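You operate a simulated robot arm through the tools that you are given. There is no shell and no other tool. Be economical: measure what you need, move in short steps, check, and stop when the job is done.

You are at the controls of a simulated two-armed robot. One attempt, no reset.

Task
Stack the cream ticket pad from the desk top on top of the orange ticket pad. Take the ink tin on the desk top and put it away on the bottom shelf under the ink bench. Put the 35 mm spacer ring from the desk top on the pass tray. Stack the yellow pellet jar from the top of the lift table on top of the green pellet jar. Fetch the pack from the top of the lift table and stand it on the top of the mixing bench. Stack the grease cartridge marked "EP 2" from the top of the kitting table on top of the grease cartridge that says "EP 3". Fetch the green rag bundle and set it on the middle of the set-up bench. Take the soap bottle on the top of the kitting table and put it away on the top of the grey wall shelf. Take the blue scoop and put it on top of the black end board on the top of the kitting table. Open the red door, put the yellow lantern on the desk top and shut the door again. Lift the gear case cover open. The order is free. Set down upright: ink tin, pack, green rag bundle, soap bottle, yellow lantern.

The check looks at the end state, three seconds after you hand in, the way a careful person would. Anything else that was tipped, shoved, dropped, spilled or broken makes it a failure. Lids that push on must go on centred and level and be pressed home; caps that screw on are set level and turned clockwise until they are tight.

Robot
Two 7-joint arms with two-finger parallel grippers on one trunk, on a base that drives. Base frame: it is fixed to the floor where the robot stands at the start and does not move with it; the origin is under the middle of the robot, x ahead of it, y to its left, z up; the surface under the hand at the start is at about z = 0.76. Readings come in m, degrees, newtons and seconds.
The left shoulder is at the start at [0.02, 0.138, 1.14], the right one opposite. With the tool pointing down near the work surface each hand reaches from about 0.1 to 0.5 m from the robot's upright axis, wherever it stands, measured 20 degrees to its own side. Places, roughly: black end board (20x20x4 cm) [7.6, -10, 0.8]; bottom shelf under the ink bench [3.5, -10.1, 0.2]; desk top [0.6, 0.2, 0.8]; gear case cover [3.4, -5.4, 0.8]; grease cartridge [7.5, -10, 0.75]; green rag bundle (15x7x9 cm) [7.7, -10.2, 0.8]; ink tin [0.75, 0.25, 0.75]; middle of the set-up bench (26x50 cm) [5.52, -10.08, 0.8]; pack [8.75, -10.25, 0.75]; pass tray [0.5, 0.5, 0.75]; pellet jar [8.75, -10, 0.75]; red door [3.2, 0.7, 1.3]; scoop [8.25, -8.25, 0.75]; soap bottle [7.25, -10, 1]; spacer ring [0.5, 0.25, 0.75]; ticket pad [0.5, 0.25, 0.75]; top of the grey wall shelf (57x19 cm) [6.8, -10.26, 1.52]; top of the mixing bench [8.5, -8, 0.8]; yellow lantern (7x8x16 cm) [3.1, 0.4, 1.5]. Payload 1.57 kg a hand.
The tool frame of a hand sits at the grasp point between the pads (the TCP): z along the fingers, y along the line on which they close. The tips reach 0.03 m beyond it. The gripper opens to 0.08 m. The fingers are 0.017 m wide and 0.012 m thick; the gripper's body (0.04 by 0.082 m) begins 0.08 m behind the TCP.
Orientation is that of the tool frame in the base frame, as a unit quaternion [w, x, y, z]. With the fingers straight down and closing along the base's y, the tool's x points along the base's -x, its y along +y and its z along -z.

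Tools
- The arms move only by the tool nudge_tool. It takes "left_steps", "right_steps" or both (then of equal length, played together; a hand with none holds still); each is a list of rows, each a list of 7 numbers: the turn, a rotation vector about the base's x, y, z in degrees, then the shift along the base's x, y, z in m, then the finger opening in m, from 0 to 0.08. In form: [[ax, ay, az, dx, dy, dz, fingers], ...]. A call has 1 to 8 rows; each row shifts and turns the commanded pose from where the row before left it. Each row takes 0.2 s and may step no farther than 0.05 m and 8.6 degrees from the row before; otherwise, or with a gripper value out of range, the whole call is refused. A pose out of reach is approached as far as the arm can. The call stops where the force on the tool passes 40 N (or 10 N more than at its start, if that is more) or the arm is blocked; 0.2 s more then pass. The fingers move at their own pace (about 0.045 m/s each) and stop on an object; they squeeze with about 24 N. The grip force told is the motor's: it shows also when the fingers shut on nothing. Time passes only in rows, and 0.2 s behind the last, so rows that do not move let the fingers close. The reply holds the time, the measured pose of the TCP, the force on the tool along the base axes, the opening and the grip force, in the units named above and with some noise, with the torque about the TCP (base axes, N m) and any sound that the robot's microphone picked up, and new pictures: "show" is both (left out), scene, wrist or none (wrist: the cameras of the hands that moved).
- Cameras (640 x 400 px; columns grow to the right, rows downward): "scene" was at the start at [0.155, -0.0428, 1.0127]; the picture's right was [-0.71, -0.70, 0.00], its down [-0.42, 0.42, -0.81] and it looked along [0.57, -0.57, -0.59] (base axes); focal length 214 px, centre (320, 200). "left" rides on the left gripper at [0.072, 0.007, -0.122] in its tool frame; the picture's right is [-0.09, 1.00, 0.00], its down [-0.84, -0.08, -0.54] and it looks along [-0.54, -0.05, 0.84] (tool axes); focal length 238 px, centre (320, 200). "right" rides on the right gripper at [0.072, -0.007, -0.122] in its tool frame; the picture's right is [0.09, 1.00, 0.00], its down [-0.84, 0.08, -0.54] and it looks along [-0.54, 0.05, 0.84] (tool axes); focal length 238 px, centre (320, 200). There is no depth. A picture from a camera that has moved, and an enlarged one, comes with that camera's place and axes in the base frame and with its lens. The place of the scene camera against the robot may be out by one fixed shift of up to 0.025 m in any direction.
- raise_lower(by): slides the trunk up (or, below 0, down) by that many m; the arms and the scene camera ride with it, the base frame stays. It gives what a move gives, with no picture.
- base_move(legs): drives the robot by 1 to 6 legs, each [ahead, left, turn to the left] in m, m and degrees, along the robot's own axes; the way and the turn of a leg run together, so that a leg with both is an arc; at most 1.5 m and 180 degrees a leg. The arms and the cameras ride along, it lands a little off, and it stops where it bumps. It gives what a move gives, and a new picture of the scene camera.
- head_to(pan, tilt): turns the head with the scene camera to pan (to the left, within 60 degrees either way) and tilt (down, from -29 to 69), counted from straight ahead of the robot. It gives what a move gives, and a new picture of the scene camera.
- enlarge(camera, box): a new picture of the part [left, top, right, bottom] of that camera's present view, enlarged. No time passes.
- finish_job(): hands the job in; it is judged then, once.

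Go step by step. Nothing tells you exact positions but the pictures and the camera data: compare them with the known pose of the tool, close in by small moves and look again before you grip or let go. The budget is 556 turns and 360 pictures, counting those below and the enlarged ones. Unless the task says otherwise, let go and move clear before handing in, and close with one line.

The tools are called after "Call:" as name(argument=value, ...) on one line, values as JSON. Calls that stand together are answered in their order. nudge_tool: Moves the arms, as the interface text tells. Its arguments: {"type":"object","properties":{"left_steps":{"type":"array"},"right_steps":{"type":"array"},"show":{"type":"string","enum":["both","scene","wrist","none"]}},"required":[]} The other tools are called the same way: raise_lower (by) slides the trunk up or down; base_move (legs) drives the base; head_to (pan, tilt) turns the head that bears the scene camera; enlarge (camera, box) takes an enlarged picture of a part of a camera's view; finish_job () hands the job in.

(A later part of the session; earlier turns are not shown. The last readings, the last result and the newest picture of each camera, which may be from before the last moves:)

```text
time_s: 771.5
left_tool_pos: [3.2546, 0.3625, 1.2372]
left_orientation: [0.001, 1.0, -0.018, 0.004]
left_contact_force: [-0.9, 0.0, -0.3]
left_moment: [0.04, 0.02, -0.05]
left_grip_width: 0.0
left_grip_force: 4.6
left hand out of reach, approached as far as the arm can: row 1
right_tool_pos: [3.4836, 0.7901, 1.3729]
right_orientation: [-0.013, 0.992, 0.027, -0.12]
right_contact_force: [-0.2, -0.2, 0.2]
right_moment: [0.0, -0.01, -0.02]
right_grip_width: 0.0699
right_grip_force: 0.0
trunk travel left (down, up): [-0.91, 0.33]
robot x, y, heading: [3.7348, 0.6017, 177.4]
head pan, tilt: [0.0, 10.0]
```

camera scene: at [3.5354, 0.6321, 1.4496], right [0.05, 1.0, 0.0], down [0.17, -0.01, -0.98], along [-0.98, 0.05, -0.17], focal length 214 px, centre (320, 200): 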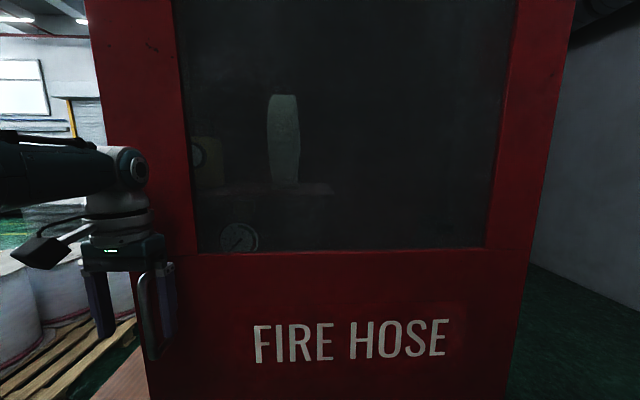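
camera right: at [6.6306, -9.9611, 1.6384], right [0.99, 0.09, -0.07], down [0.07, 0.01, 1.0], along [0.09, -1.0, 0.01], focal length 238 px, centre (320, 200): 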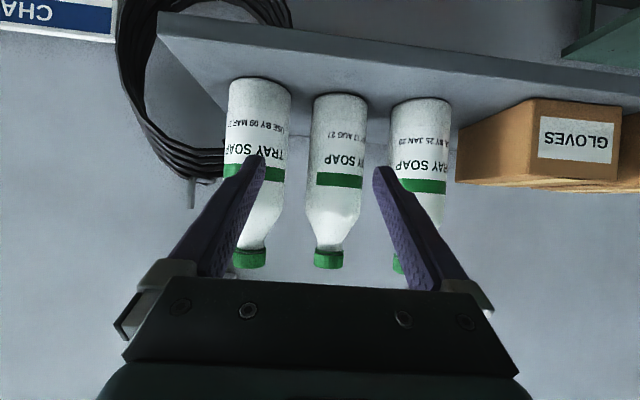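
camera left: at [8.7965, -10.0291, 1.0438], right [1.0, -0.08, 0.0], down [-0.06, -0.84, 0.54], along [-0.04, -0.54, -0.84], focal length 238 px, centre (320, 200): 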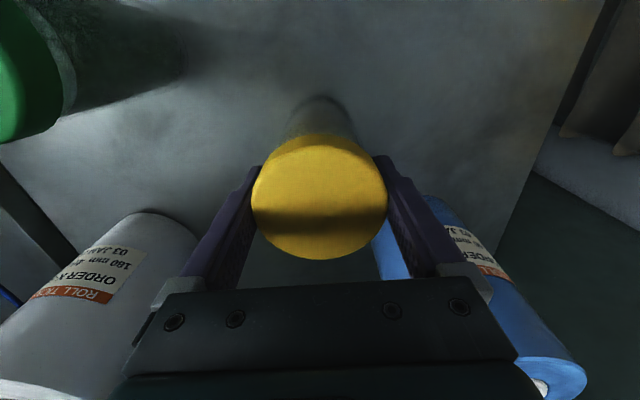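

The bar is slightly deeper. I reopen, drive 2.5 cm further, and close again.

Call:
nudge_tool(left_steps=[[0, 0, 0, 0, 0, 0, 0.08], [0, 0, 0, 0, 0, 0, 0.08], [0, 0, 0, 0, 0, 0, 0.08], [0, 0, 0, 0, 0, 0, 0.08], [0, 0, 0, 0, 0, 0, 0.08]], show="none")

Call:
base_move(legs=[[0.022, 0, 0]])

Call:
nudge_tool(left_steps=[[0, 0, 0, 0, 0, 0, 0.0], [0, 0, 0, 0, 0, 0, 0.0], [0, 0, 0, 0, 0, 0, 0.0], [0, 0, 0, 0, 0, 0, 0.0], [0, 0, 0, 0, 0, 0, 0.0]], show="none")

```text
time_s: 772.7
left_tool_pos: [3.2557, 0.363, 1.237]
left_orientation: [0.002, 1.0, -0.018, 0.003]
left_contact_force: [0.2, -0.4, -0.7]
left_moment: [0.03, -0.03, 0.0]
left_grip_width: 0.08
left_grip_force: 0.0
right_tool_pos: [3.4837, 0.7903, 1.3736]
right_orientation: [-0.012, 0.992, 0.027, -0.12]
right_contact_force: [0.2, -0.1, 1.1]
right_moment: [-0.01, 0.02, 0.0]
right_grip_width: 0.0699
right_grip_force: 0.1
trunk travel left (down, up): [-0.91, 0.33]
robot x, y, heading: [3.7343, 0.6023, 177.2]
head pan, tilt: [0.0, 10.0]
```

```text
time_s: 773.5
left_tool_pos: [3.2347, 0.364, 1.238]
left_orientation: [0.002, 1.0, -0.019, 0.003]
left_contact_force: [-0.3, -0.3, -0.7]
left_moment: [-0.03, 0.0, -0.01]
left_grip_width: 0.0799
left_grip_force: 0.1
right_tool_pos: [3.4628, 0.7925, 1.3722]
right_orientation: [-0.012, 0.992, 0.027, -0.12]
right_contact_force: [-0.2, -0.2, 0.2]
right_moment: [0.01, 0.02, 0.0]
right_grip_width: 0.0702
right_grip_force: 0.1
trunk travel left (down, up): [-0.91, 0.33]
robot x, y, heading: [3.7101, 0.6053, 177.1]
head pan, tilt: [0.0, 10.0]
camera scene: at [3.5134, 0.6331, 1.4496], right [0.05, 1.0, 0.0], down [0.17, -0.01, -0.98], along [-0.98, 0.05, -0.17], focal length 214 px, centre (320, 200)
```

scene: 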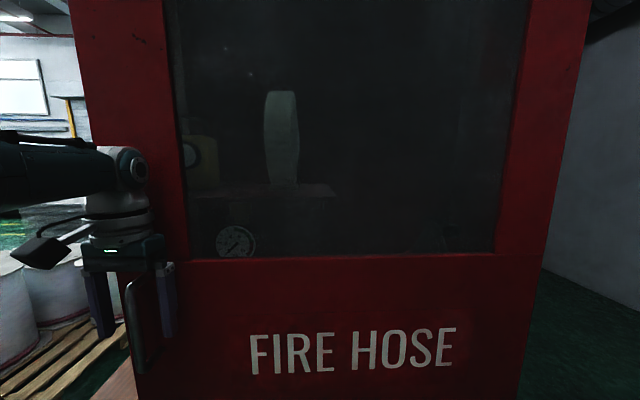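

```text
time_s: 774.7
left_tool_pos: [3.2344, 0.3559, 1.2374]
left_orientation: [0.007, 1.0, -0.016, 0.005]
left_contact_force: [-0.1, -34.2, -6.5]
left_moment: [1.87, 0.58, 0.33]
left_grip_width: 0.0148
left_grip_force: 24.4
right_tool_pos: [3.4631, 0.7893, 1.3706]
right_orientation: [-0.01, 0.992, 0.028, -0.121]
right_contact_force: [-0.4, 0.6, 0.0]
right_moment: [0.0, 0.01, 0.01]
right_grip_width: 0.07
right_grip_force: 0.2
trunk travel left (down, up): [-0.91, 0.33]
robot x, y, heading: [3.7144, 0.6026, 177.5]
head pan, tilt: [0.0, 10.0]
```

The handle is gripped. I relieve the side load and pull gently along the door's arc.

Call:
nudge_tool(left_steps=[[0, 0, 0, 0, -0.006, 0, 0.0], [0, 0, 0, 0.015, 0, 0, 0.0], [0, 0, 0, 0.02, 0.001, 0, 0.0], [0, 0, 0, 0.02, 0.002, 0, 0.0], [0, 0, 0, 0.02, 0.003, 0, 0.0], [0, 0, 0, 0, 0, 0, 0.0]], show="none")

```text
time_s: 776.1
left_tool_pos: [3.3081, 0.3656, 1.2369]
left_orientation: [-0.002, 1.0, -0.02, 0.003]
left_contact_force: [-0.3, 3.9, -1.3]
left_moment: [0.34, 0.88, 0.13]
left_grip_width: 0.0144
left_grip_force: 30.3
right_tool_pos: [3.4619, 0.7926, 1.3726]
right_orientation: [-0.012, 0.992, 0.028, -0.121]
right_contact_force: [-0.3, 0.2, -0.3]
right_moment: [0.02, 0.01, 0.0]
right_grip_width: 0.0696
right_grip_force: 0.0
trunk travel left (down, up): [-0.91, 0.33]
robot x, y, heading: [3.713, 0.6057, 177.2]
head pan, tilt: [0.0, 10.0]
```

The door opens. I continue by backing the base along the arc.

Call:
base_move(legs=[[-0.1365, -0.0367, 0], [-0.128, -0.065, 0]])

```text
time_s: 777.4
left_tool_pos: [3.4278, 0.4, 1.2377]
left_orientation: [-0.008, 1.0, -0.025, 0.0]
left_contact_force: [-2.4, 5.2, -3.9]
left_moment: [-0.56, -0.14, 0.11]
left_grip_width: 0.0146
left_grip_force: 30.9
right_tool_pos: [3.5853, 0.8212, 1.3721]
right_orientation: [-0.012, 0.992, 0.027, -0.121]
right_contact_force: [0.5, 0.1, -0.3]
right_moment: [-0.01, 0.02, 0.01]
right_grip_width: 0.0697
right_grip_force: 0.1
trunk travel left (down, up): [-0.91, 0.33]
robot x, y, heading: [3.8345, 0.636, 177.3]
head pan, tilt: [0.0, 10.0]
stopped in leg 1: the force on the tool passed its limit at 43 N (the readings are from after the stop); the commanded pose is now the measured one
camera scene: at [3.6358, 0.6624, 1.4496], right [0.05, 1.0, 0.0], down [0.17, -0.01, -0.98], along [-0.98, 0.05, -0.17], focal length 214 px, centre (320, 200)
```

scene: 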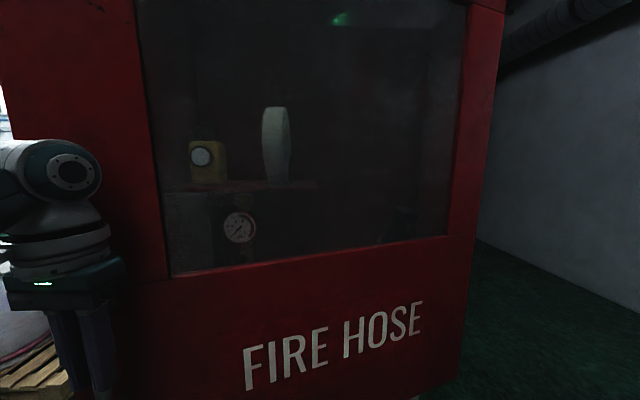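

About 17° open, and the yellow lantern is visible inside. I continue in smaller tangential legs.

Call:
base_move(legs=[[-0.0726, -0.0306, 0], [-0.0662, -0.0383, 0], [-0.062, -0.046, 0]])

```text
time_s: 778.6
left_tool_pos: [3.5029, 0.4362, 1.2382]
left_orientation: [-0.011, 0.999, -0.033, -0.004]
left_contact_force: [-3.9, 6.5, -6.8]
left_moment: [-2.2, -0.16, -0.04]
left_grip_width: 0.015
left_grip_force: 30.5
right_tool_pos: [3.6624, 0.8507, 1.372]
right_orientation: [-0.013, 0.992, 0.027, -0.12]
right_contact_force: [-0.1, -0.4, -0.5]
right_moment: [0.02, 0.01, -0.02]
right_grip_width: 0.0701
right_grip_force: 0.1
trunk travel left (down, up): [-0.91, 0.33]
robot x, y, heading: [3.9098, 0.6593, 177.4]
head pan, tilt: [0.0, 10.0]
stopped in leg 1: the force on the tool passed its limit at 41 N (the readings are from after the stop); the commanded pose is now the measured one
camera scene: at [3.7122, 0.6914, 1.4497], right [0.05, 1.0, 0.0], down [0.17, -0.01, -0.98], along [-0.98, 0.05, -0.17], focal length 214 px, centre (320, 200)
```

scene: 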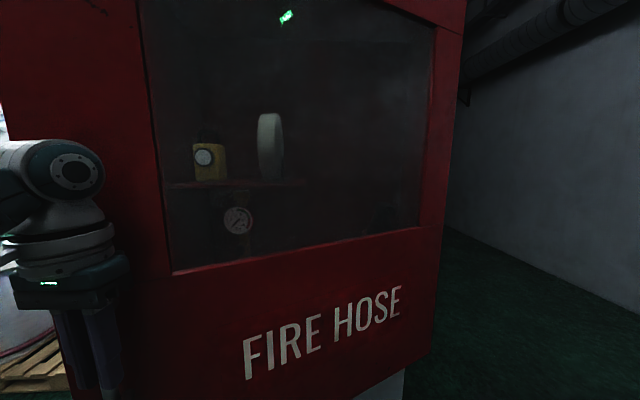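

I loosen and re-grip the handle to take out the twist, then pull on.

Call:
nudge_tool(left_steps=[[0, 0, 0, 0, 0, 0, 0.03], [0, 0, 0, 0, 0, 0, 0.03], [0, 0, -8, 0, 0, 0, 0.03], [0, 0, -8, 0, 0, 0, 0.03], [0, 0, 0, 0, 0, 0, 0.0], [0, 0, 0, 0, 0, 0, 0.0]], show="none")

Call:
base_move(legs=[[-0.065, -0.035, 0], [-0.062, -0.045, 0], [-0.055, -0.05, 0]])

```text
time_s: 780.0
left_tool_pos: [3.505, 0.4321, 1.2386]
left_orientation: [-0.012, 0.985, -0.169, 0.0]
left_contact_force: [2.8, -5.0, 0.1]
left_moment: [0.3, 0.02, 0.12]
left_grip_width: 0.0162
left_grip_force: 22.6
right_tool_pos: [3.6616, 0.8499, 1.3712]
right_orientation: [-0.011, 0.992, 0.029, -0.119]
right_contact_force: [1.0, -0.1, -0.2]
right_moment: [0.03, -0.03, -0.03]
right_grip_width: 0.0699
right_grip_force: 0.0
trunk travel left (down, up): [-0.91, 0.33]
robot x, y, heading: [3.9102, 0.6638, 177.2]
head pan, tilt: [0.0, 10.0]
```

```text
time_s: 782.3
left_tool_pos: [3.6915, 0.5554, 1.239]
left_orientation: [-0.013, 0.985, -0.171, -0.003]
left_contact_force: [0.6, -0.6, 0.3]
left_moment: [-0.03, 0.02, -0.01]
left_grip_width: 0.0
left_grip_force: 21.2
right_tool_pos: [3.8487, 0.9712, 1.3724]
right_orientation: [-0.011, 0.993, 0.027, -0.119]
right_contact_force: [0.8, 0.2, 0.3]
right_moment: [0.01, -0.03, 0.01]
right_grip_width: 0.07
right_grip_force: 0.0
trunk travel left (down, up): [-0.91, 0.33]
robot x, y, heading: [4.0968, 0.7833, 177.3]
head pan, tilt: [0.0, 10.0]
camera scene: at [3.8999, 0.8122, 1.4496], right [0.05, 1.0, 0.0], down [0.17, -0.01, -0.98], along [-0.98, 0.05, -0.17], focal length 214 px, centre (320, 200)
```

scene: 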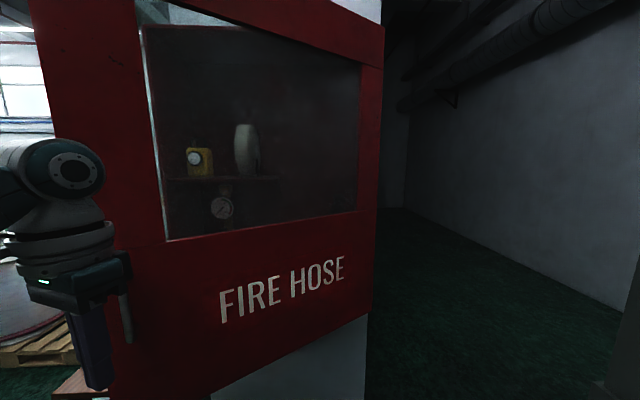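

The grip slipped off, but the door stands about 35° open. I move round to its south side to push it further from inside.

Call:
base_move(legs=[[0, 0.58, 0]])

Call:
nudge_tool(right_steps=[[0, 8, 0, -0.03, 0, 0.01, 0.0], [0, 8, 0, -0.03, 0, 0.01, 0.0], [0, 8, 0, -0.03, 0, 0, 0.0], [0, 8, 0, -0.03, 0, 0, 0.0], [0, 8, 0, -0.03, 0, 0, 0.0], [0, 6, 0, -0.03, 0, 0, 0.0], [0, 0, 0, -0.03, 0, 0, 0.0], [0, 0, 0, 0, 0, 0, 0.0]], show="wrist")

```text
time_s: 785.6
left_tool_pos: [3.6618, -0.0232, 1.2383]
left_orientation: [-0.013, 0.985, -0.172, -0.003]
left_contact_force: [0.9, 1.0, -1.0]
left_moment: [0.02, 0.01, 0.0]
left_grip_width: 0.0
left_grip_force: 20.9
right_tool_pos: [3.8206, 0.3922, 1.3717]
right_orientation: [-0.012, 0.992, 0.027, -0.119]
right_contact_force: [0.2, 0.3, -0.2]
right_moment: [-0.01, -0.02, -0.04]
right_grip_width: 0.0701
right_grip_force: 0.0
trunk travel left (down, up): [-0.91, 0.33]
robot x, y, heading: [4.069, 0.2062, 177.1]
head pan, tilt: [0.0, 10.0]
camera scene: at [3.8706, 0.2335, 1.4496], right [0.05, 1.0, 0.0], down [0.17, -0.01, -0.98], along [-0.98, 0.05, -0.17], focal length 214 px, centre (320, 200)
```

scene: 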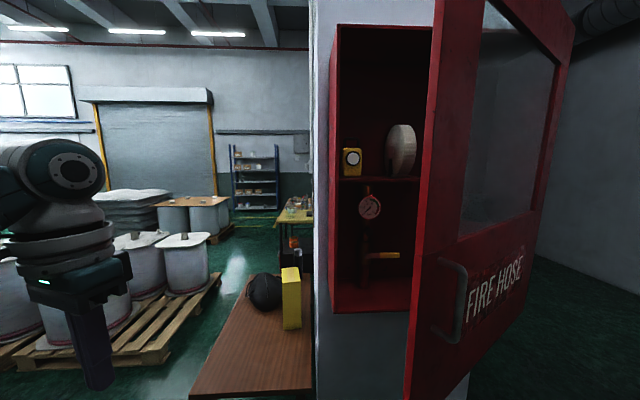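

```text
time_s: 787.4
left_tool_pos: [3.6613, -0.0222, 1.2385]
left_orientation: [-0.012, 0.985, -0.172, -0.002]
left_contact_force: [0.0, 0.0, -0.4]
left_moment: [0.03, 0.03, 0.05]
left_grip_width: 0.0
left_grip_force: 21.2
right_tool_pos: [3.61, 0.393, 1.3917]
right_orientation: [-0.021, 0.866, 0.019, -0.499]
right_contact_force: [-0.6, -0.7, 0.3]
right_moment: [0.02, 0.02, 0.05]
right_grip_width: 0.0
right_grip_force: 21.5
trunk travel left (down, up): [-0.91, 0.33]
robot x, y, heading: [4.0709, 0.2041, 177.1]
head pan, tilt: [0.0, 10.0]
camera right: at [3.7517, 0.4008, 1.3911], right [0.06, -0.99, -0.13], down [0.05, -0.13, 0.99], along [-1.0, -0.06, 0.04], focal length 238 px, centre (320, 200)
```

right: 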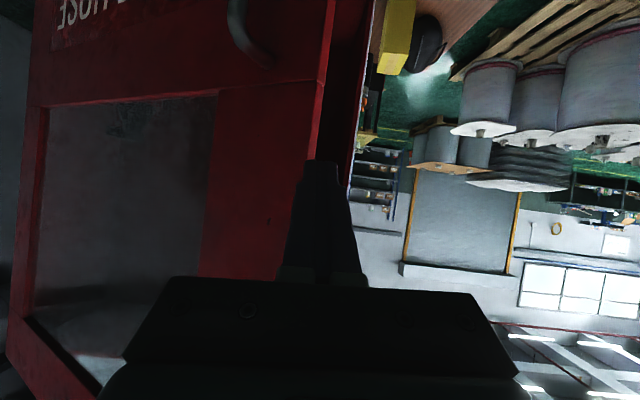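

The lantern is in plain view at about [3.1, 0.39, 1.46]. I push the door edge a little further with the hand's side, come back, raise and approach.

Call:
base_move(legs=[[0, -0.16, 0], [0, 0.16, 0]])

Call:
raise_lower(by=0.08)

```text
time_s: 789.9
left_tool_pos: [3.6605, -0.0188, 1.2387]
left_orientation: [-0.012, 0.985, -0.173, -0.002]
left_contact_force: [-0.1, -0.5, -0.8]
left_moment: [-0.02, 0.01, -0.01]
left_grip_width: 0.0002
left_grip_force: 21.1
right_tool_pos: [3.61, 0.3974, 1.3922]
right_orientation: [-0.023, 0.867, 0.016, -0.498]
right_contact_force: [0.6, 0.6, -0.1]
right_moment: [0.01, 0.0, -0.05]
right_grip_width: 0.0001
right_grip_force: 21.2
trunk travel left (down, up): [-0.91, 0.33]
robot x, y, heading: [4.07, 0.2059, 176.7]
head pan, tilt: [0.0, 10.0]
camera scene: at [3.8706, 0.2369, 1.4496], right [0.06, 1.0, 0.0], down [0.17, -0.01, -0.98], along [-0.98, 0.05, -0.17], focal length 214 px, centre (320, 200)
```

scene: 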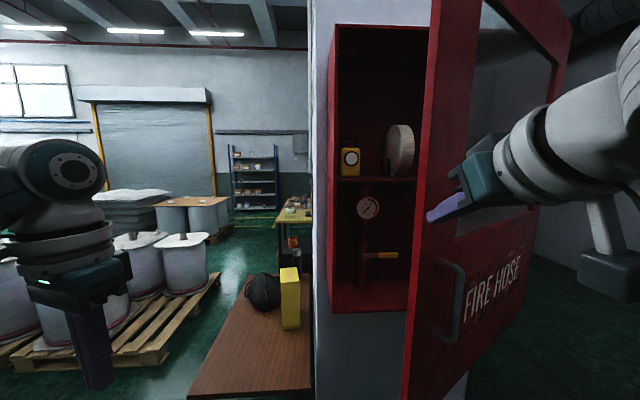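

```text
time_s: 791.0
left_tool_pos: [3.6599, -0.0188, 1.3181]
left_orientation: [-0.013, 0.985, -0.174, -0.002]
left_contact_force: [-0.1, 0.2, 1.4]
left_moment: [0.0, -0.02, -0.01]
left_grip_width: 0.0
left_grip_force: 21.6
right_tool_pos: [3.6119, 0.3977, 1.4717]
right_orientation: [-0.022, 0.866, 0.017, -0.498]
right_contact_force: [0.4, 0.1, -0.4]
right_moment: [-0.01, -0.03, 0.01]
right_grip_width: 0.0002
right_grip_force: 21.3
trunk travel left (down, up): [-0.99, 0.25]
robot x, y, heading: [4.0724, 0.2057, 176.6]
head pan, tilt: [0.0, 10.0]
```

The hand was outside the door edge. I go in past the edge, sweep north from inside to swing the door wider, and come back.

Call:
base_move(legs=[[0, 0.04, 0], [0.26, 0, 0], [0, -0.36, 0], [0, 0.33, 0]])

```text
time_s: 792.9
left_tool_pos: [3.525, -0.0523, 1.3181]
left_orientation: [-0.013, 0.985, -0.173, -0.001]
left_contact_force: [-0.5, -0.3, -0.3]
left_moment: [-0.01, 0.0, 0.03]
left_grip_width: 0.0
left_grip_force: 20.9
right_tool_pos: [3.476, 0.3564, 1.4735]
right_orientation: [-0.013, 0.866, 0.027, -0.499]
right_contact_force: [-0.1, -0.9, -0.5]
right_moment: [0.05, 0.0, -0.08]
right_grip_width: 0.0
right_grip_force: 21.4
trunk travel left (down, up): [-0.99, 0.25]
robot x, y, heading: [3.9326, 0.1772, 177.0]
head pan, tilt: [0.0, 10.0]
stopped in leg 2: the force on the tool passed its limit at 50 N (the readings are from after the stop); the commanded pose is now the measured one
camera scene: at [3.7349, 0.2042, 1.5296], right [0.05, 1.0, 0.0], down [0.17, -0.01, -0.98], along [-0.98, 0.05, -0.17], focal length 214 px, centre (320, 200)
```

scene: 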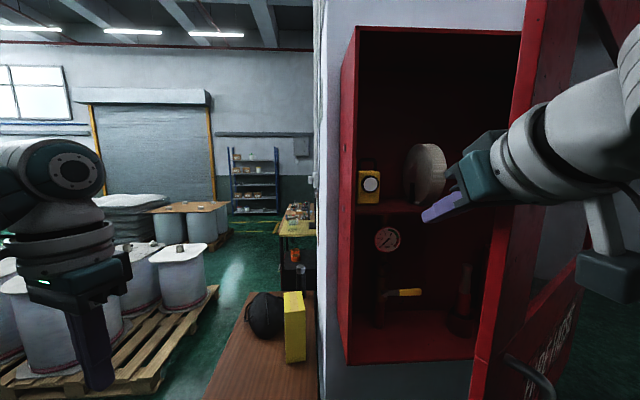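

The door has swung wide open. Lantern near [3.06, 0.40, 1.46]. I open the right gripper, shift over and look.

Call:
nudge_tool(right_steps=[[0, 0, 0, 0, 0.02, 0, 0.08], [0, 0, 0, 0, 0.02, 0, 0.08], [0, 0, 0, 0, 0, 0, 0.08], [0, 0, 0, 0, 0, 0, 0.08]], show="wrist")

```text
time_s: 793.2
left_tool_pos: [3.5251, -0.0525, 1.319]
left_orientation: [-0.012, 0.985, -0.172, -0.001]
left_contact_force: [-0.1, -0.5, -0.6]
left_moment: [-0.02, 0.04, -0.01]
left_grip_width: 0.0
left_grip_force: 21.6
right_tool_pos: [3.4809, 0.3549, 1.4731]
right_orientation: [-0.001, 0.865, 0.038, -0.5]
right_contact_force: [3.5, -4.9, 0.0]
right_moment: [0.28, 0.25, -0.48]
right_grip_width: 0.0273
right_grip_force: 0.0
trunk travel left (down, up): [-0.99, 0.25]
robot x, y, heading: [3.935, 0.1722, 177.1]
head pan, tilt: [0.0, 10.0]
stopped in row 1 (right hand): the force on the tool passed its limit at 57 N (the readings are from after the stop); the commanded pose is now the measured one
camera right: at [3.6204, 0.3704, 1.4721], right [0.11, -0.99, -0.12], down [0.06, -0.11, 0.99], along [-0.99, -0.12, 0.05], focal length 238 px, centre (320, 200)
```

right: 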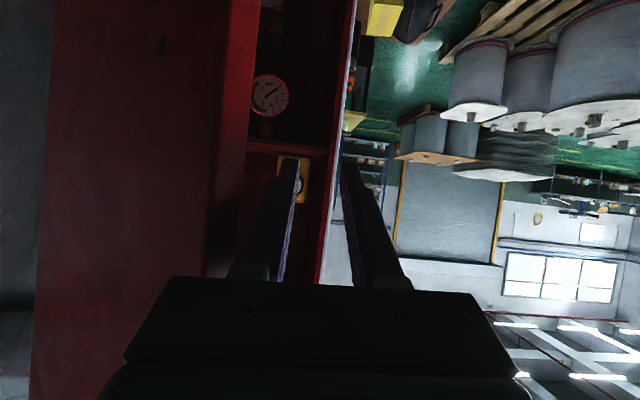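

The door is still only ~30° open: pushing sideways binds. I hook behind its edge instead: yaw the right fingers to point north inside the edge, then pull east with the base.

Call:
nudge_tool(right_steps=[[0, 0, -8, -0.025, -0.015, 0, 0.0], [0, 0, -8, -0.025, -0.01, 0, 0.0], [0, 0, -8, -0.01, 0, 0, 0.0], [0, 0, -8, 0, 0, 0, 0.0], [0, 0, -8, 0, 0.01, 0, 0.0], [0, 0, -8, 0, 0.02, 0, 0.0], [0, 0, -8, 0, 0.03, 0, 0.0], [0, 0, -8, 0, 0.03, 0, 0.0]], show="none")

```text
time_s: 795.0
left_tool_pos: [3.5249, -0.0528, 1.3175]
left_orientation: [-0.013, 0.985, -0.173, -0.001]
left_contact_force: [0.2, -0.1, -0.3]
left_moment: [0.01, -0.02, 0.01]
left_grip_width: 0.0001
left_grip_force: 20.9
right_tool_pos: [3.4195, 0.4235, 1.4734]
right_orientation: [-0.268, 0.752, -0.427, -0.424]
right_contact_force: [-0.3, -0.3, -0.2]
right_moment: [-0.01, 0.0, 0.01]
right_grip_width: 0.0
right_grip_force: 21.3
trunk travel left (down, up): [-0.99, 0.25]
robot x, y, heading: [3.9319, 0.1773, 177.0]
head pan, tilt: [0.0, 10.0]
```

Hooked inside. I go 4 cm deeper and pull the door along its arc with the base.

Call:
nudge_tool(right_steps=[[0, 0, 0, 0, 0.02, 0, 0.0], [0, 0, 0, 0, 0.02, 0, 0.0]], show="none")

Call:
base_move(legs=[[-0.12, -0.03, 0], [-0.1, -0.08, 0], [-0.09, -0.1, 0], [-0.06, -0.1, 0]])

```text
time_s: 795.6
left_tool_pos: [3.5252, -0.0517, 1.3176]
left_orientation: [-0.012, 0.985, -0.173, -0.001]
left_contact_force: [0.1, 0.1, 0.2]
left_moment: [0.0, 0.01, 0.02]
left_grip_width: 0.0
left_grip_force: 21.3
right_tool_pos: [3.4203, 0.4613, 1.472]
right_orientation: [-0.268, 0.753, -0.427, -0.424]
right_contact_force: [1.1, 0.3, 0.9]
right_moment: [0.0, 0.03, -0.02]
right_grip_width: 0.0
right_grip_force: 21.6
trunk travel left (down, up): [-0.99, 0.25]
robot x, y, heading: [3.9365, 0.1747, 176.8]
head pan, tilt: [0.0, 10.0]
```

```text
time_s: 797.8
left_tool_pos: [3.7348, 0.0478, 1.319]
left_orientation: [-0.013, 0.984, -0.18, -0.002]
left_contact_force: [0.0, -0.5, -0.1]
left_moment: [0.0, 0.01, -0.01]
left_grip_width: 0.0
left_grip_force: 21.3
right_tool_pos: [3.6375, 0.5631, 1.4734]
right_orientation: [-0.272, 0.749, -0.433, -0.421]
right_contact_force: [-0.2, -0.3, -0.7]
right_moment: [0.02, 0.0, 0.02]
right_grip_width: 0.0
right_grip_force: 21.3
trunk travel left (down, up): [-0.99, 0.25]
robot x, y, heading: [4.1449, 0.2698, 176.1]
head pan, tilt: [0.0, 10.0]
stopped in leg 2: the robot was blocked; the commanded pose is now the measured one
camera scene: at [3.9488, 0.2996, 1.5295], right [0.07, 1.0, 0.0], down [0.17, -0.01, -0.98], along [-0.98, 0.07, -0.17], focal length 214 px, centre (320, 200)
```

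scene: 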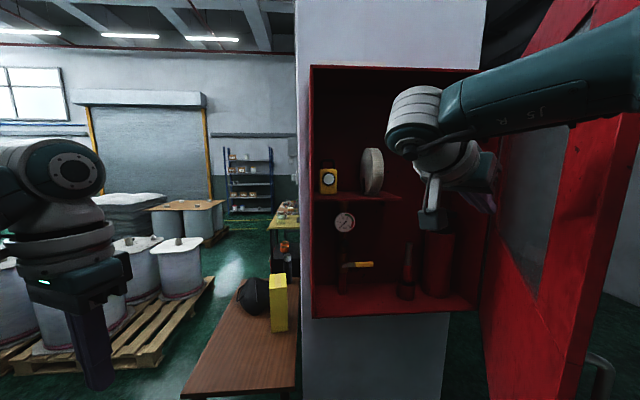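

The door is wide open now. I swing the right hand back to point west, open it, and line it up with the lantern.

Call:
nudge_tool(right_steps=[[0, 0, 8, 0, -0.02, 0, 0.08], [0, 0, 8, 0, -0.02, 0, 0.08], [0, 0, 8, 0, -0.02, 0, 0.08], [0, 0, 8, 0, -0.02, 0, 0.08], [0, 0, 8, 0, -0.02, 0, 0.08], [0, 0, 8, 0, -0.02, 0, 0.08], [0, 0, 8, 0, -0.02, 0, 0.08], [0, 0, 8, 0, -0.02, 0, 0.08]], show="none")

Call:
base_move(legs=[[0.27, 0, 0]])

Call:
enlarge(camera="right", box=[0, 0, 640, 400])

```text
time_s: 799.6
left_tool_pos: [3.7354, 0.0473, 1.3176]
left_orientation: [-0.013, 0.984, -0.179, -0.002]
left_contact_force: [-0.2, 0.1, 0.0]
left_moment: [0.01, -0.03, 0.02]
left_grip_width: 0.0001
left_grip_force: 21.3
right_tool_pos: [3.6373, 0.4017, 1.4731]
right_orientation: [-0.006, 0.865, 0.032, -0.501]
right_contact_force: [-0.9, -0.2, 0.9]
right_moment: [-0.02, -0.03, 0.0]
right_grip_width: 0.0799
right_grip_force: 0.1
trunk travel left (down, up): [-0.99, 0.25]
robot x, y, heading: [4.1458, 0.2643, 175.9]
head pan, tilt: [0.0, 10.0]
```

```text
time_s: 801.0
left_tool_pos: [3.6049, 0.0533, 1.3161]
left_orientation: [-0.01, 0.983, -0.184, 0.001]
left_contact_force: [-1.1, 0.1, 0.7]
left_moment: [0.03, 0.0, -0.01]
left_grip_width: 0.0001
left_grip_force: 21.0
right_tool_pos: [3.5095, 0.4005, 1.4747]
right_orientation: [-0.003, 0.863, 0.033, -0.505]
right_contact_force: [-0.7, 0.4, 0.1]
right_moment: [0.02, -0.01, 0.0]
right_grip_width: 0.0796
right_grip_force: 0.0
trunk travel left (down, up): [-0.99, 0.25]
robot x, y, heading: [4.0185, 0.272, 175.2]
head pan, tilt: [0.0, 10.0]
stopped in leg 1: the robot was blocked; the commanded pose is now the measured one
camera scene: at [3.8186, 0.3043, 1.528], right [0.08, 1.0, 0.0], down [0.18, -0.02, -0.98], along [-0.98, 0.08, -0.18], focal length 214 px, centre (320, 200)
```

scene: 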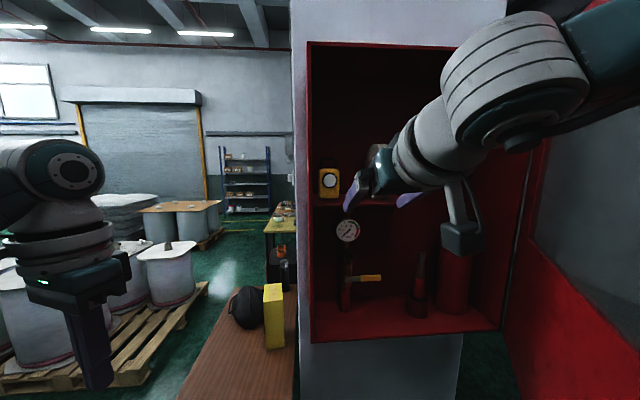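

```text
1.00 times, centred on (320, 200) of right (not enlarged: the box is as wide or as high as the picture)
camera zoom: at [3.6496, 0.4153, 1.473], right [0.1, -0.99, -0.12], down [0.07, -0.11, 0.99], along [-0.99, -0.11, 0.06], focal length 238 px, centre (320, 200)
```

zoom: 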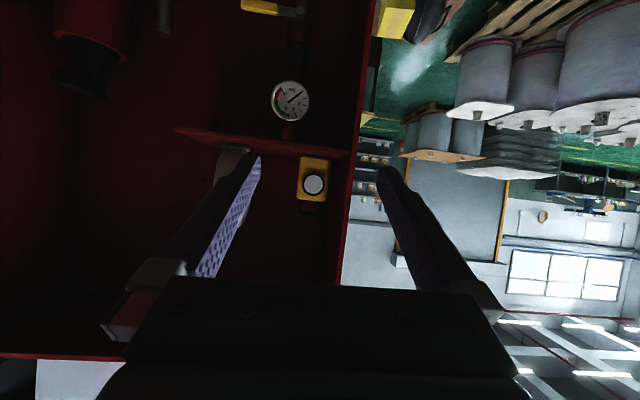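

The lantern stands close to the cabinet's side wall. I zoom to see whether its top handle can be gripped.

Call:
enlarge(camera="scene", box=[305, 145, 369, 210])

```text
6.15 times, centred on (337, 178) of scene
camera zoom: at [3.8186, 0.3043, 1.528], right [0.08, 1.0, 0.0], down [0.18, -0.02, -0.98], along [-0.98, 0.08, -0.18], focal length 1320 px, centre (215, 338)
```

zoom: 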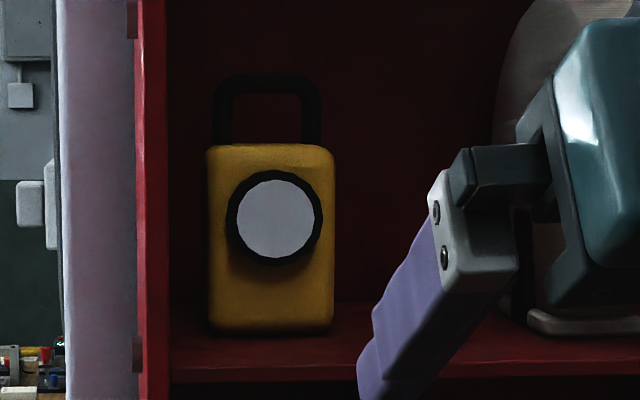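

The lantern has an arched handle; I will pinch its right leg with a level hand. I level the right hand at z≈1.52, and move the base slightly south and forward.

Call:
nudge_tool(right_steps=[[0, 7, 0, 0, 0.02, 0.012, 0.04], [0, 7, 0, 0, 0.025, 0.012, 0.04], [0, 7, 0, 0, 0.025, 0.012, 0.04], [0, 7, 0, 0, 0.024, 0.012, 0.04], [0, 0, 0, 0, 0, 0, 0.04]], show="none")

Call:
base_move(legs=[[0, 0.11, 2], [0.2, 0, 0]])

```text
time_s: 802.2
left_tool_pos: [3.6038, 0.0547, 1.3182]
left_orientation: [-0.012, 0.983, -0.184, 0.001]
left_contact_force: [-0.2, -0.2, -0.5]
left_moment: [0.02, 0.0, 0.01]
left_grip_width: 0.0
left_grip_force: 21.1
right_tool_pos: [3.5077, 0.4451, 1.4915]
right_orientation: [-0.005, 0.827, 0.032, -0.561]
right_contact_force: [-0.9, -0.2, -0.1]
right_moment: [0.02, 0.01, 0.0]
right_grip_width: 0.04
right_grip_force: 0.0
right hand out of reach, approached as far as the arm can: row 2, 3, 4
trunk travel left (down, up): [-0.99, 0.25]
robot x, y, heading: [4.0179, 0.2697, 175.4]
head pan, tilt: [0.0, 10.0]
```

```text
time_s: 804.6
left_tool_pos: [3.4035, -0.0606, 1.3185]
left_orientation: [-0.011, 0.986, -0.167, -0.002]
left_contact_force: [0.3, 0.6, 1.0]
left_moment: [0.0, 0.01, 0.03]
left_grip_width: 0.0
left_grip_force: 21.6
right_tool_pos: [3.2944, 0.3283, 1.4913]
right_orientation: [0.003, 0.825, 0.045, -0.564]
right_contact_force: [0.3, 0.7, -0.4]
right_moment: [0.0, 0.01, -0.01]
right_grip_width: 0.0399
right_grip_force: 0.1
trunk travel left (down, up): [-0.99, 0.25]
robot x, y, heading: [3.8101, 0.1704, 177.6]
head pan, tilt: [0.0, 10.0]
camera scene: at [3.6105, 0.1984, 1.5296], right [0.04, 1.0, 0.0], down [0.17, -0.01, -0.98], along [-0.98, 0.04, -0.17], focal length 214 px, centre (320, 200)
```

scene: 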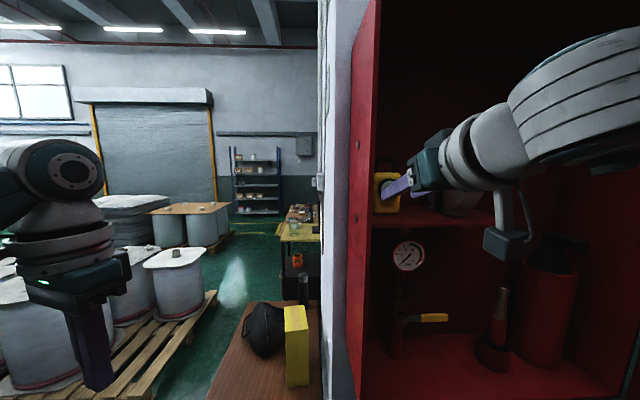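

Call:
raise_lower(by=0.04)

Call:
nudge_tool(right_steps=[[0, 6, -2, 0, 0.025, 0, 0.04], [0, 6, -2, 0, 0.025, 0, 0.04], [0, 4, 0, 0, 0.016, 0, 0.04], [0, 0, 0, 0, 0, 0, 0.04]], show="wrist")

```text
time_s: 805.4
left_tool_pos: [3.4025, -0.061, 1.3582]
left_orientation: [-0.012, 0.986, -0.167, -0.001]
left_contact_force: [-0.7, 1.3, 0.5]
left_moment: [0.0, 0.04, -0.02]
left_grip_width: 0.0
left_grip_force: 21.2
right_tool_pos: [3.2943, 0.329, 1.5329]
right_orientation: [0.004, 0.826, 0.046, -0.562]
right_contact_force: [0.1, -0.7, -0.4]
right_moment: [0.03, 0.04, 0.0]
right_grip_width: 0.04
right_grip_force: 0.0
trunk travel left (down, up): [-1.03, 0.21]
robot x, y, heading: [3.814, 0.1691, 177.7]
head pan, tilt: [0.0, 10.0]
```

```text
time_s: 806.4
left_tool_pos: [3.4027, -0.061, 1.3581]
left_orientation: [-0.012, 0.986, -0.167, -0.001]
left_contact_force: [0.0, -0.1, -0.6]
left_moment: [0.01, 0.02, -0.03]
left_grip_width: 0.0
left_grip_force: 21.5
right_tool_pos: [3.2947, 0.3294, 1.5311]
right_orientation: [0.004, 0.826, 0.045, -0.562]
right_contact_force: [-0.6, -0.2, -0.1]
right_moment: [0.01, -0.01, -0.03]
right_grip_width: 0.04
right_grip_force: 0.1
right hand out of reach, approached as far as the arm can: row 1, 2, 3
trunk travel left (down, up): [-1.03, 0.21]
robot x, y, heading: [3.8129, 0.1719, 177.5]
head pan, tilt: [0.0, 10.0]
camera right: at [3.4334, 0.3468, 1.5101], right [0.11, -0.98, -0.13], down [0.2, -0.11, 0.97], along [-0.97, -0.14, 0.19], focal length 238 px, centre (320, 200)
```

right: 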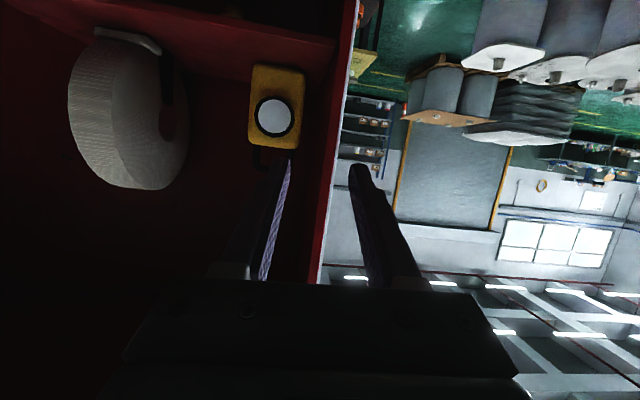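

The lantern: front x≈3.07, y≈0.373, handle legs at y≈0.345 and 0.401, arch z 1.506–1.55. I shift the base right 7 cm and go in 20 cm.

Call:
base_move(legs=[[0, -0.068, 0], [0.19, 0, 0]])

Call:
enlarge(camera="right", box=[160, 0, 480, 200])

```text
time_s: 808.6
left_tool_pos: [3.2144, 0.0173, 1.3586]
left_orientation: [-0.011, 0.986, -0.168, -0.001]
left_contact_force: [0.4, 0.0, 0.1]
left_moment: [-0.03, 0.0, 0.03]
left_grip_width: 0.0001
left_grip_force: 21.5
right_tool_pos: [3.1071, 0.4081, 1.5318]
right_orientation: [0.003, 0.826, 0.044, -0.562]
right_contact_force: [0.5, -0.6, 0.4]
right_moment: [0.01, -0.04, 0.01]
right_grip_width: 0.0401
right_grip_force: 0.0
trunk travel left (down, up): [-1.03, 0.21]
robot x, y, heading: [3.6249, 0.2457, 177.6]
head pan, tilt: [0.0, 10.0]
camera scene: at [3.4226, 0.2757, 1.5696], right [0.05, 1.0, 0.0], down [0.17, -0.01, -0.98], along [-0.98, 0.05, -0.17], focal length 214 px, centre (320, 200)
```

scene: 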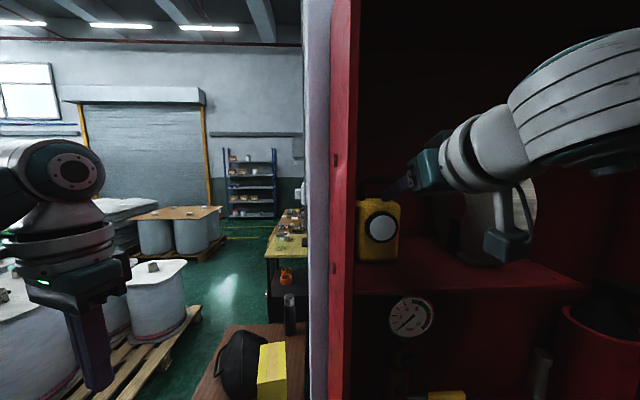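

```text
2.00 times, centred on (320, 100) of right
camera zoom: at [3.2461, 0.4247, 1.5101], right [0.11, -0.99, -0.13], down [0.2, -0.11, 0.97], along [-0.97, -0.13, 0.19], focal length 477 px, centre (320, 400)
```

zoom: 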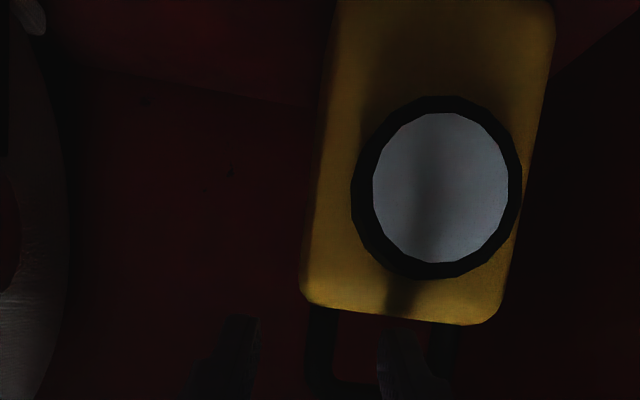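

The fingers straddle the handle's near leg exactly. I advance 5.5 cm and close.

Call:
base_move(legs=[[0.056, 0, 0]])

Call:
nudge_tool(right_steps=[[0, 0, 0, 0, 0, 0, 0.0], [0, 0, 0, 0, 0, 0, 0.0], [0, 0, 0, 0, 0, 0, 0.0], [0, 0, 0, 0, 0, 0, 0.0]], show="none")

```text
time_s: 809.5
left_tool_pos: [3.1592, 0.0205, 1.3572]
left_orientation: [-0.011, 0.986, -0.168, -0.001]
left_contact_force: [-0.1, -0.5, 0.6]
left_moment: [0.0, 0.02, 0.02]
left_grip_width: 0.0
left_grip_force: 21.5
right_tool_pos: [3.0516, 0.4103, 1.5307]
right_orientation: [0.003, 0.826, 0.045, -0.561]
right_contact_force: [0.8, 0.2, -2.3]
right_moment: [0.07, 0.03, 0.0]
right_grip_width: 0.0403
right_grip_force: 0.1
trunk travel left (down, up): [-1.03, 0.21]
robot x, y, heading: [3.5632, 0.2485, 177.0]
head pan, tilt: [0.0, 10.0]
camera scene: at [3.3662, 0.2783, 1.5695], right [0.05, 1.0, 0.0], down [0.17, -0.01, -0.98], along [-0.98, 0.05, -0.17], focal length 214 px, centre (320, 200)
```

scene: 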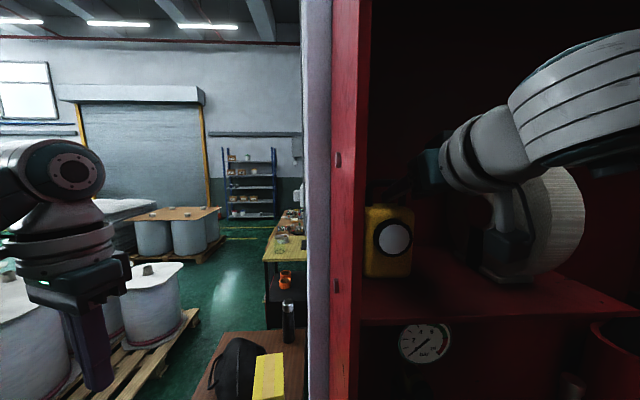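

```text
time_s: 810.5
left_tool_pos: [3.1595, 0.0201, 1.358]
left_orientation: [-0.011, 0.986, -0.169, -0.001]
left_contact_force: [-0.3, 0.1, -0.2]
left_moment: [0.0, -0.01, 0.0]
left_grip_width: 0.0
left_grip_force: 21.6
right_tool_pos: [3.0504, 0.4096, 1.5296]
right_orientation: [0.002, 0.827, 0.045, -0.56]
right_contact_force: [0.3, -0.1, -0.3]
right_moment: [0.08, -0.01, 0.0]
right_grip_width: 0.0138
right_grip_force: 24.1
trunk travel left (down, up): [-1.03, 0.21]
robot x, y, heading: [3.5658, 0.2465, 177.0]
head pan, tilt: [0.0, 10.0]
```

The handle leg is gripped (14 mm). I lift with the trunk and back out straight.

Call:
raise_lower(by=0.04)

Call:
base_move(legs=[[-0.3, -0.025, 0]])

```text
time_s: 811.4
left_tool_pos: [3.1593, 0.0199, 1.3983]
left_orientation: [-0.012, 0.986, -0.168, -0.001]
left_contact_force: [1.0, -0.4, 0.5]
left_moment: [0.01, 0.0, -0.01]
left_grip_width: 0.0
left_grip_force: 21.1
right_tool_pos: [3.0507, 0.4103, 1.5703]
right_orientation: [0.002, 0.827, 0.044, -0.561]
right_contact_force: [0.3, 1.1, -3.4]
right_moment: [0.11, -0.03, 0.01]
right_grip_width: 0.0137
right_grip_force: 24.2
trunk travel left (down, up): [-1.07, 0.17]
robot x, y, heading: [3.5662, 0.2492, 177.3]
head pan, tilt: [0.0, 10.0]
```

```text
time_s: 813.4
left_tool_pos: [3.4532, 0.0311, 1.398]
left_orientation: [-0.012, 0.986, -0.169, 0.0]
left_contact_force: [-1.0, 0.0, 0.8]
left_moment: [0.01, -0.01, 0.02]
left_grip_width: 0.0
left_grip_force: 21.4
right_tool_pos: [3.3471, 0.4226, 1.5698]
right_orientation: [0.002, 0.827, 0.044, -0.561]
right_contact_force: [0.1, 0.3, -4.7]
right_moment: [0.09, -0.02, 0.02]
right_grip_width: 0.0138
right_grip_force: 24.0
trunk travel left (down, up): [-1.07, 0.17]
robot x, y, heading: [3.8588, 0.262, 177.0]
head pan, tilt: [0.0, 10.0]
camera scene: at [3.6614, 0.2897, 1.6095], right [0.05, 1.0, 0.0], down [0.17, -0.01, -0.98], along [-0.98, 0.05, -0.17], focal length 214 px, centre (320, 200)
```

scene: 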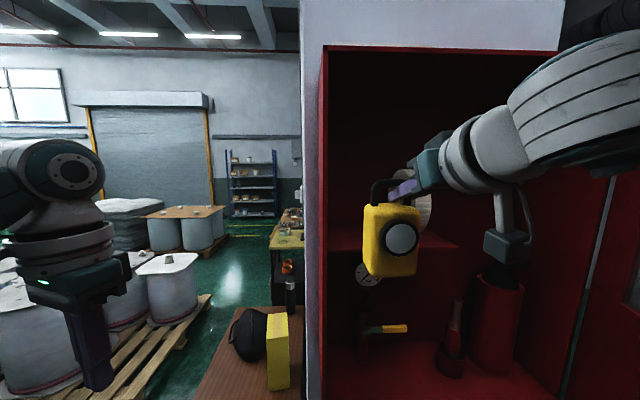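

The lantern is out. I deliver it first, then come back to shut the door. I raise the left hand and drive to the desk.

Call:
nudge_tool(left_steps=[[0, 0, 0, 0, 0, 0.045, 0.0], [0, 0, 0, 0, 0, 0.045, 0.0], [0, 0, 0, 0, 0, 0.045, 0.0], [0, 0, 0, 0, 0, 0.045, 0.0]], show="none")

Call:
base_move(legs=[[-0.019, 0.37, 0], [0.4993, 0.026, 0], [0.4505, 0.194, 0], [0.3926, 0.151, 0], [0.4915, 0.176, 0], [0.6975, 0.067, 0]])

```text
time_s: 814.4
left_tool_pos: [3.4551, 0.0322, 1.5778]
left_orientation: [-0.012, 0.986, -0.169, 0.0]
left_contact_force: [0.4, 0.1, 0.0]
left_moment: [-0.02, 0.02, -0.02]
left_grip_width: 0.0002
left_grip_force: 21.4
right_tool_pos: [3.3458, 0.4212, 1.5698]
right_orientation: [0.002, 0.827, 0.044, -0.56]
right_contact_force: [0.5, -0.3, -4.1]
right_moment: [0.12, -0.02, -0.01]
right_grip_width: 0.0138
right_grip_force: 24.0
trunk travel left (down, up): [-1.07, 0.17]
robot x, y, heading: [3.8611, 0.2559, 177.5]
head pan, tilt: [0.0, 10.0]
```

```text
time_s: 830.1
left_tool_pos: [0.9, -0.853, 1.5784]
left_orientation: [-0.011, 0.986, -0.165, -0.001]
left_contact_force: [0.3, 0.0, 0.4]
left_moment: [0.0, -0.03, 0.0]
left_grip_width: 0.0
left_grip_force: 21.5
right_tool_pos: [0.7888, -0.4661, 1.5692]
right_orientation: [0.005, 0.826, 0.048, -0.561]
right_contact_force: [-0.3, -0.7, -3.9]
right_moment: [0.09, -0.01, -0.02]
right_grip_width: 0.0133
right_grip_force: 23.9
trunk travel left (down, up): [-1.07, 0.17]
robot x, y, heading: [1.3059, -0.6252, 177.7]
head pan, tilt: [0.0, 10.0]
camera scene: at [1.105, -0.5945, 1.6095], right [0.04, 1.0, 0.0], down [0.17, -0.01, -0.98], along [-0.98, 0.04, -0.17], focal length 214 px, centre (320, 200)
```

scene: 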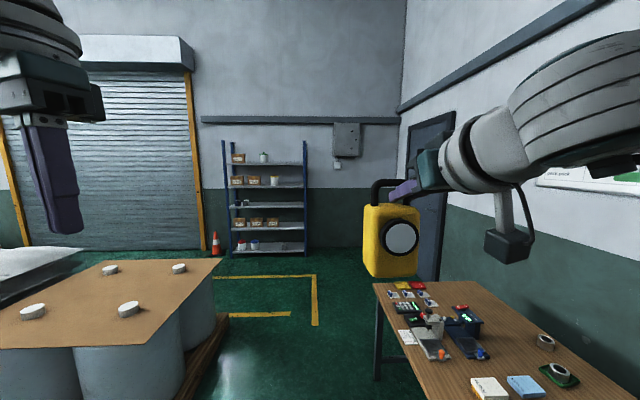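

On course. I drive on, turn to face the desk and move in, staying high.

Call:
base_move(legs=[[0.69, 0.028, 0], [0, 0, -87.7], [0.44, 0, 0]])

Call:
raise_lower(by=-0.4)

Call:
raise_lower(by=-0.2)

Call:
head_to(pan=-10, tilt=40)

```text
time_s: 839.9
left_tool_pos: [0.3919, 0.2198, 1.5776]
left_orientation: [0.008, -0.586, 0.81, -0.007]
left_contact_force: [0.5, -0.2, 0.4]
left_moment: [0.02, 0.04, -0.02]
left_grip_width: 0.0
left_grip_force: 21.4
right_tool_pos: [0.7779, 0.336, 1.5713]
right_orientation: [-0.39, 0.622, -0.547, -0.401]
right_contact_force: [-0.2, 0.3, -3.8]
right_moment: [0.03, -0.12, 0.01]
right_grip_width: 0.013
right_grip_force: 24.1
trunk travel left (down, up): [-1.07, 0.17]
robot x, y, heading: [0.6296, -0.1824, 88.4]
head pan, tilt: [0.0, 10.0]
camera scene: at [0.6274, 0.0299, 1.6095], right [1.0, -0.03, 0.0], down [0.0, -0.17, -0.98], along [0.03, 0.98, -0.17], focal length 214 px, centre (320, 200)
```

scene: 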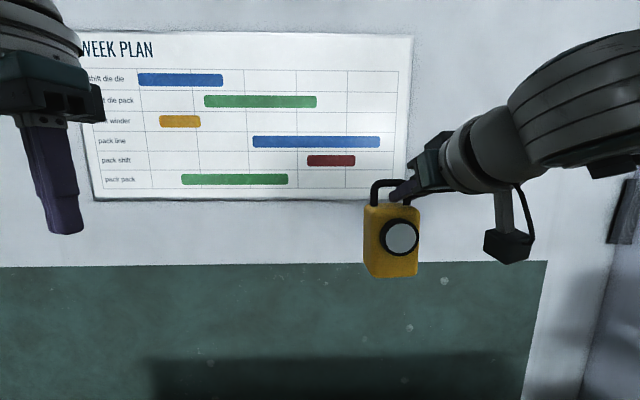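

```text
time_s: 843.8
left_tool_pos: [0.3907, 0.2187, 1.1788]
left_orientation: [0.008, -0.586, 0.81, -0.008]
left_contact_force: [0.5, 0.1, -0.1]
left_moment: [0.01, -0.01, 0.0]
left_grip_width: 0.0001
left_grip_force: 21.2
right_tool_pos: [0.7787, 0.335, 1.1703]
right_orientation: [-0.39, 0.622, -0.546, -0.403]
right_contact_force: [0.5, 0.4, -2.7]
right_moment: [0.01, -0.09, -0.01]
right_grip_width: 0.0128
right_grip_force: 23.5
trunk travel left (down, up): [-0.67, 0.57]
robot x, y, heading: [0.6288, -0.1849, 88.6]
head pan, tilt: [0.0, 10.0]
```

```text
time_s: 845.9
left_tool_pos: [0.3922, 0.2186, 0.979]
left_orientation: [0.01, -0.586, 0.81, -0.008]
left_contact_force: [0.2, 0.1, -0.1]
left_moment: [0.02, 0.0, 0.03]
left_grip_width: 0.0003
left_grip_force: 20.9
right_tool_pos: [0.7776, 0.3347, 0.9696]
right_orientation: [-0.39, 0.622, -0.547, -0.402]
right_contact_force: [0.2, -0.3, -3.9]
right_moment: [-0.03, -0.09, -0.01]
right_grip_width: 0.0126
right_grip_force: 24.6
trunk travel left (down, up): [-0.47, 0.77]
robot x, y, heading: [0.627, -0.1796, 88.8]
head pan, tilt: [0.0, 10.0]
```

```text
time_s: 846.9
left_tool_pos: [0.3923, 0.2176, 0.9787]
left_orientation: [0.008, -0.587, 0.81, -0.008]
left_contact_force: [-0.3, 0.2, -0.4]
left_moment: [-0.01, -0.04, 0.0]
left_grip_width: 0.0
left_grip_force: 21.0
right_tool_pos: [0.778, 0.3347, 0.9701]
right_orientation: [-0.391, 0.621, -0.547, -0.403]
right_contact_force: [0.1, 0.0, -4.0]
right_moment: [-0.02, -0.09, 0.0]
right_grip_width: 0.0128
right_grip_force: 23.6
trunk travel left (down, up): [-0.47, 0.77]
robot x, y, heading: [0.6299, -0.1844, 88.5]
head pan, tilt: [-10.0, 40.0]
camera scene: at [0.6418, 0.0201, 0.9619], right [0.98, -0.2, 0.0], down [-0.13, -0.63, -0.77], along [0.15, 0.75, -0.64], focal length 214 px, centre (320, 200)
```

scene: 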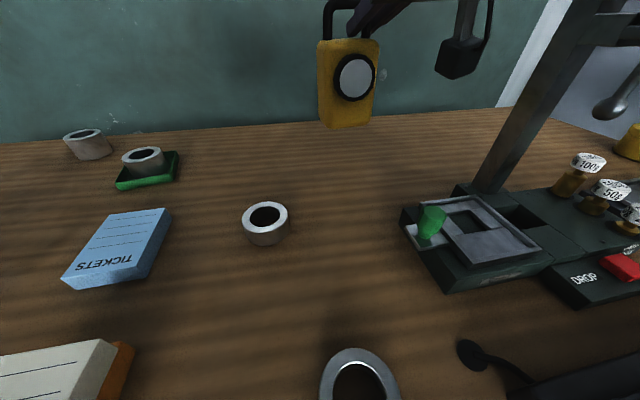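

The lantern hangs over a free part of the desk. I lower by the trunk and then finely.

Call:
raise_lower(by=-0.05)

Call:
nudge_tool(right_steps=[[0, 0, 0, 0, 0, -0.004, 0.0], [0, 0, 0, 0, 0, -0.004, 0.0], [0, 0, 0, 0, 0, -0.004, 0.0], [0, 0, 0, 0, 0, 0, 0.0]], show="none")

```text
time_s: 847.8
left_tool_pos: [0.3918, 0.2181, 0.9278]
left_orientation: [0.009, -0.586, 0.81, -0.008]
left_contact_force: [-0.5, 0.7, 0.8]
left_moment: [0.0, -0.01, -0.01]
left_grip_width: 0.0
left_grip_force: 21.0
right_tool_pos: [0.7779, 0.3361, 0.9202]
right_orientation: [-0.391, 0.622, -0.547, -0.402]
right_contact_force: [0.1, 0.6, -2.6]
right_moment: [-0.06, -0.07, 0.02]
right_grip_width: 0.0128
right_grip_force: 23.8
trunk travel left (down, up): [-0.42, 0.82]
robot x, y, heading: [0.6295, -0.1831, 88.5]
head pan, tilt: [-10.0, 40.0]
```

```text
time_s: 848.8
left_tool_pos: [0.3915, 0.2167, 0.929]
left_orientation: [0.009, -0.587, 0.81, -0.008]
left_contact_force: [-0.2, -0.3, -0.4]
left_moment: [-0.01, 0.0, 0.02]
left_grip_width: 0.0001
left_grip_force: 21.6
right_tool_pos: [0.7778, 0.3341, 0.9168]
right_orientation: [-0.388, 0.623, -0.549, -0.4]
right_contact_force: [-0.2, -0.3, -4.6]
right_moment: [0.02, -0.09, 0.02]
right_grip_width: 0.0127
right_grip_force: 23.8
right hand out of reach, approached as far as the arm can: row 2, 3
trunk travel left (down, up): [-0.42, 0.82]
robot x, y, heading: [0.6278, -0.1779, 88.5]
head pan, tilt: [-10.0, 40.0]
```

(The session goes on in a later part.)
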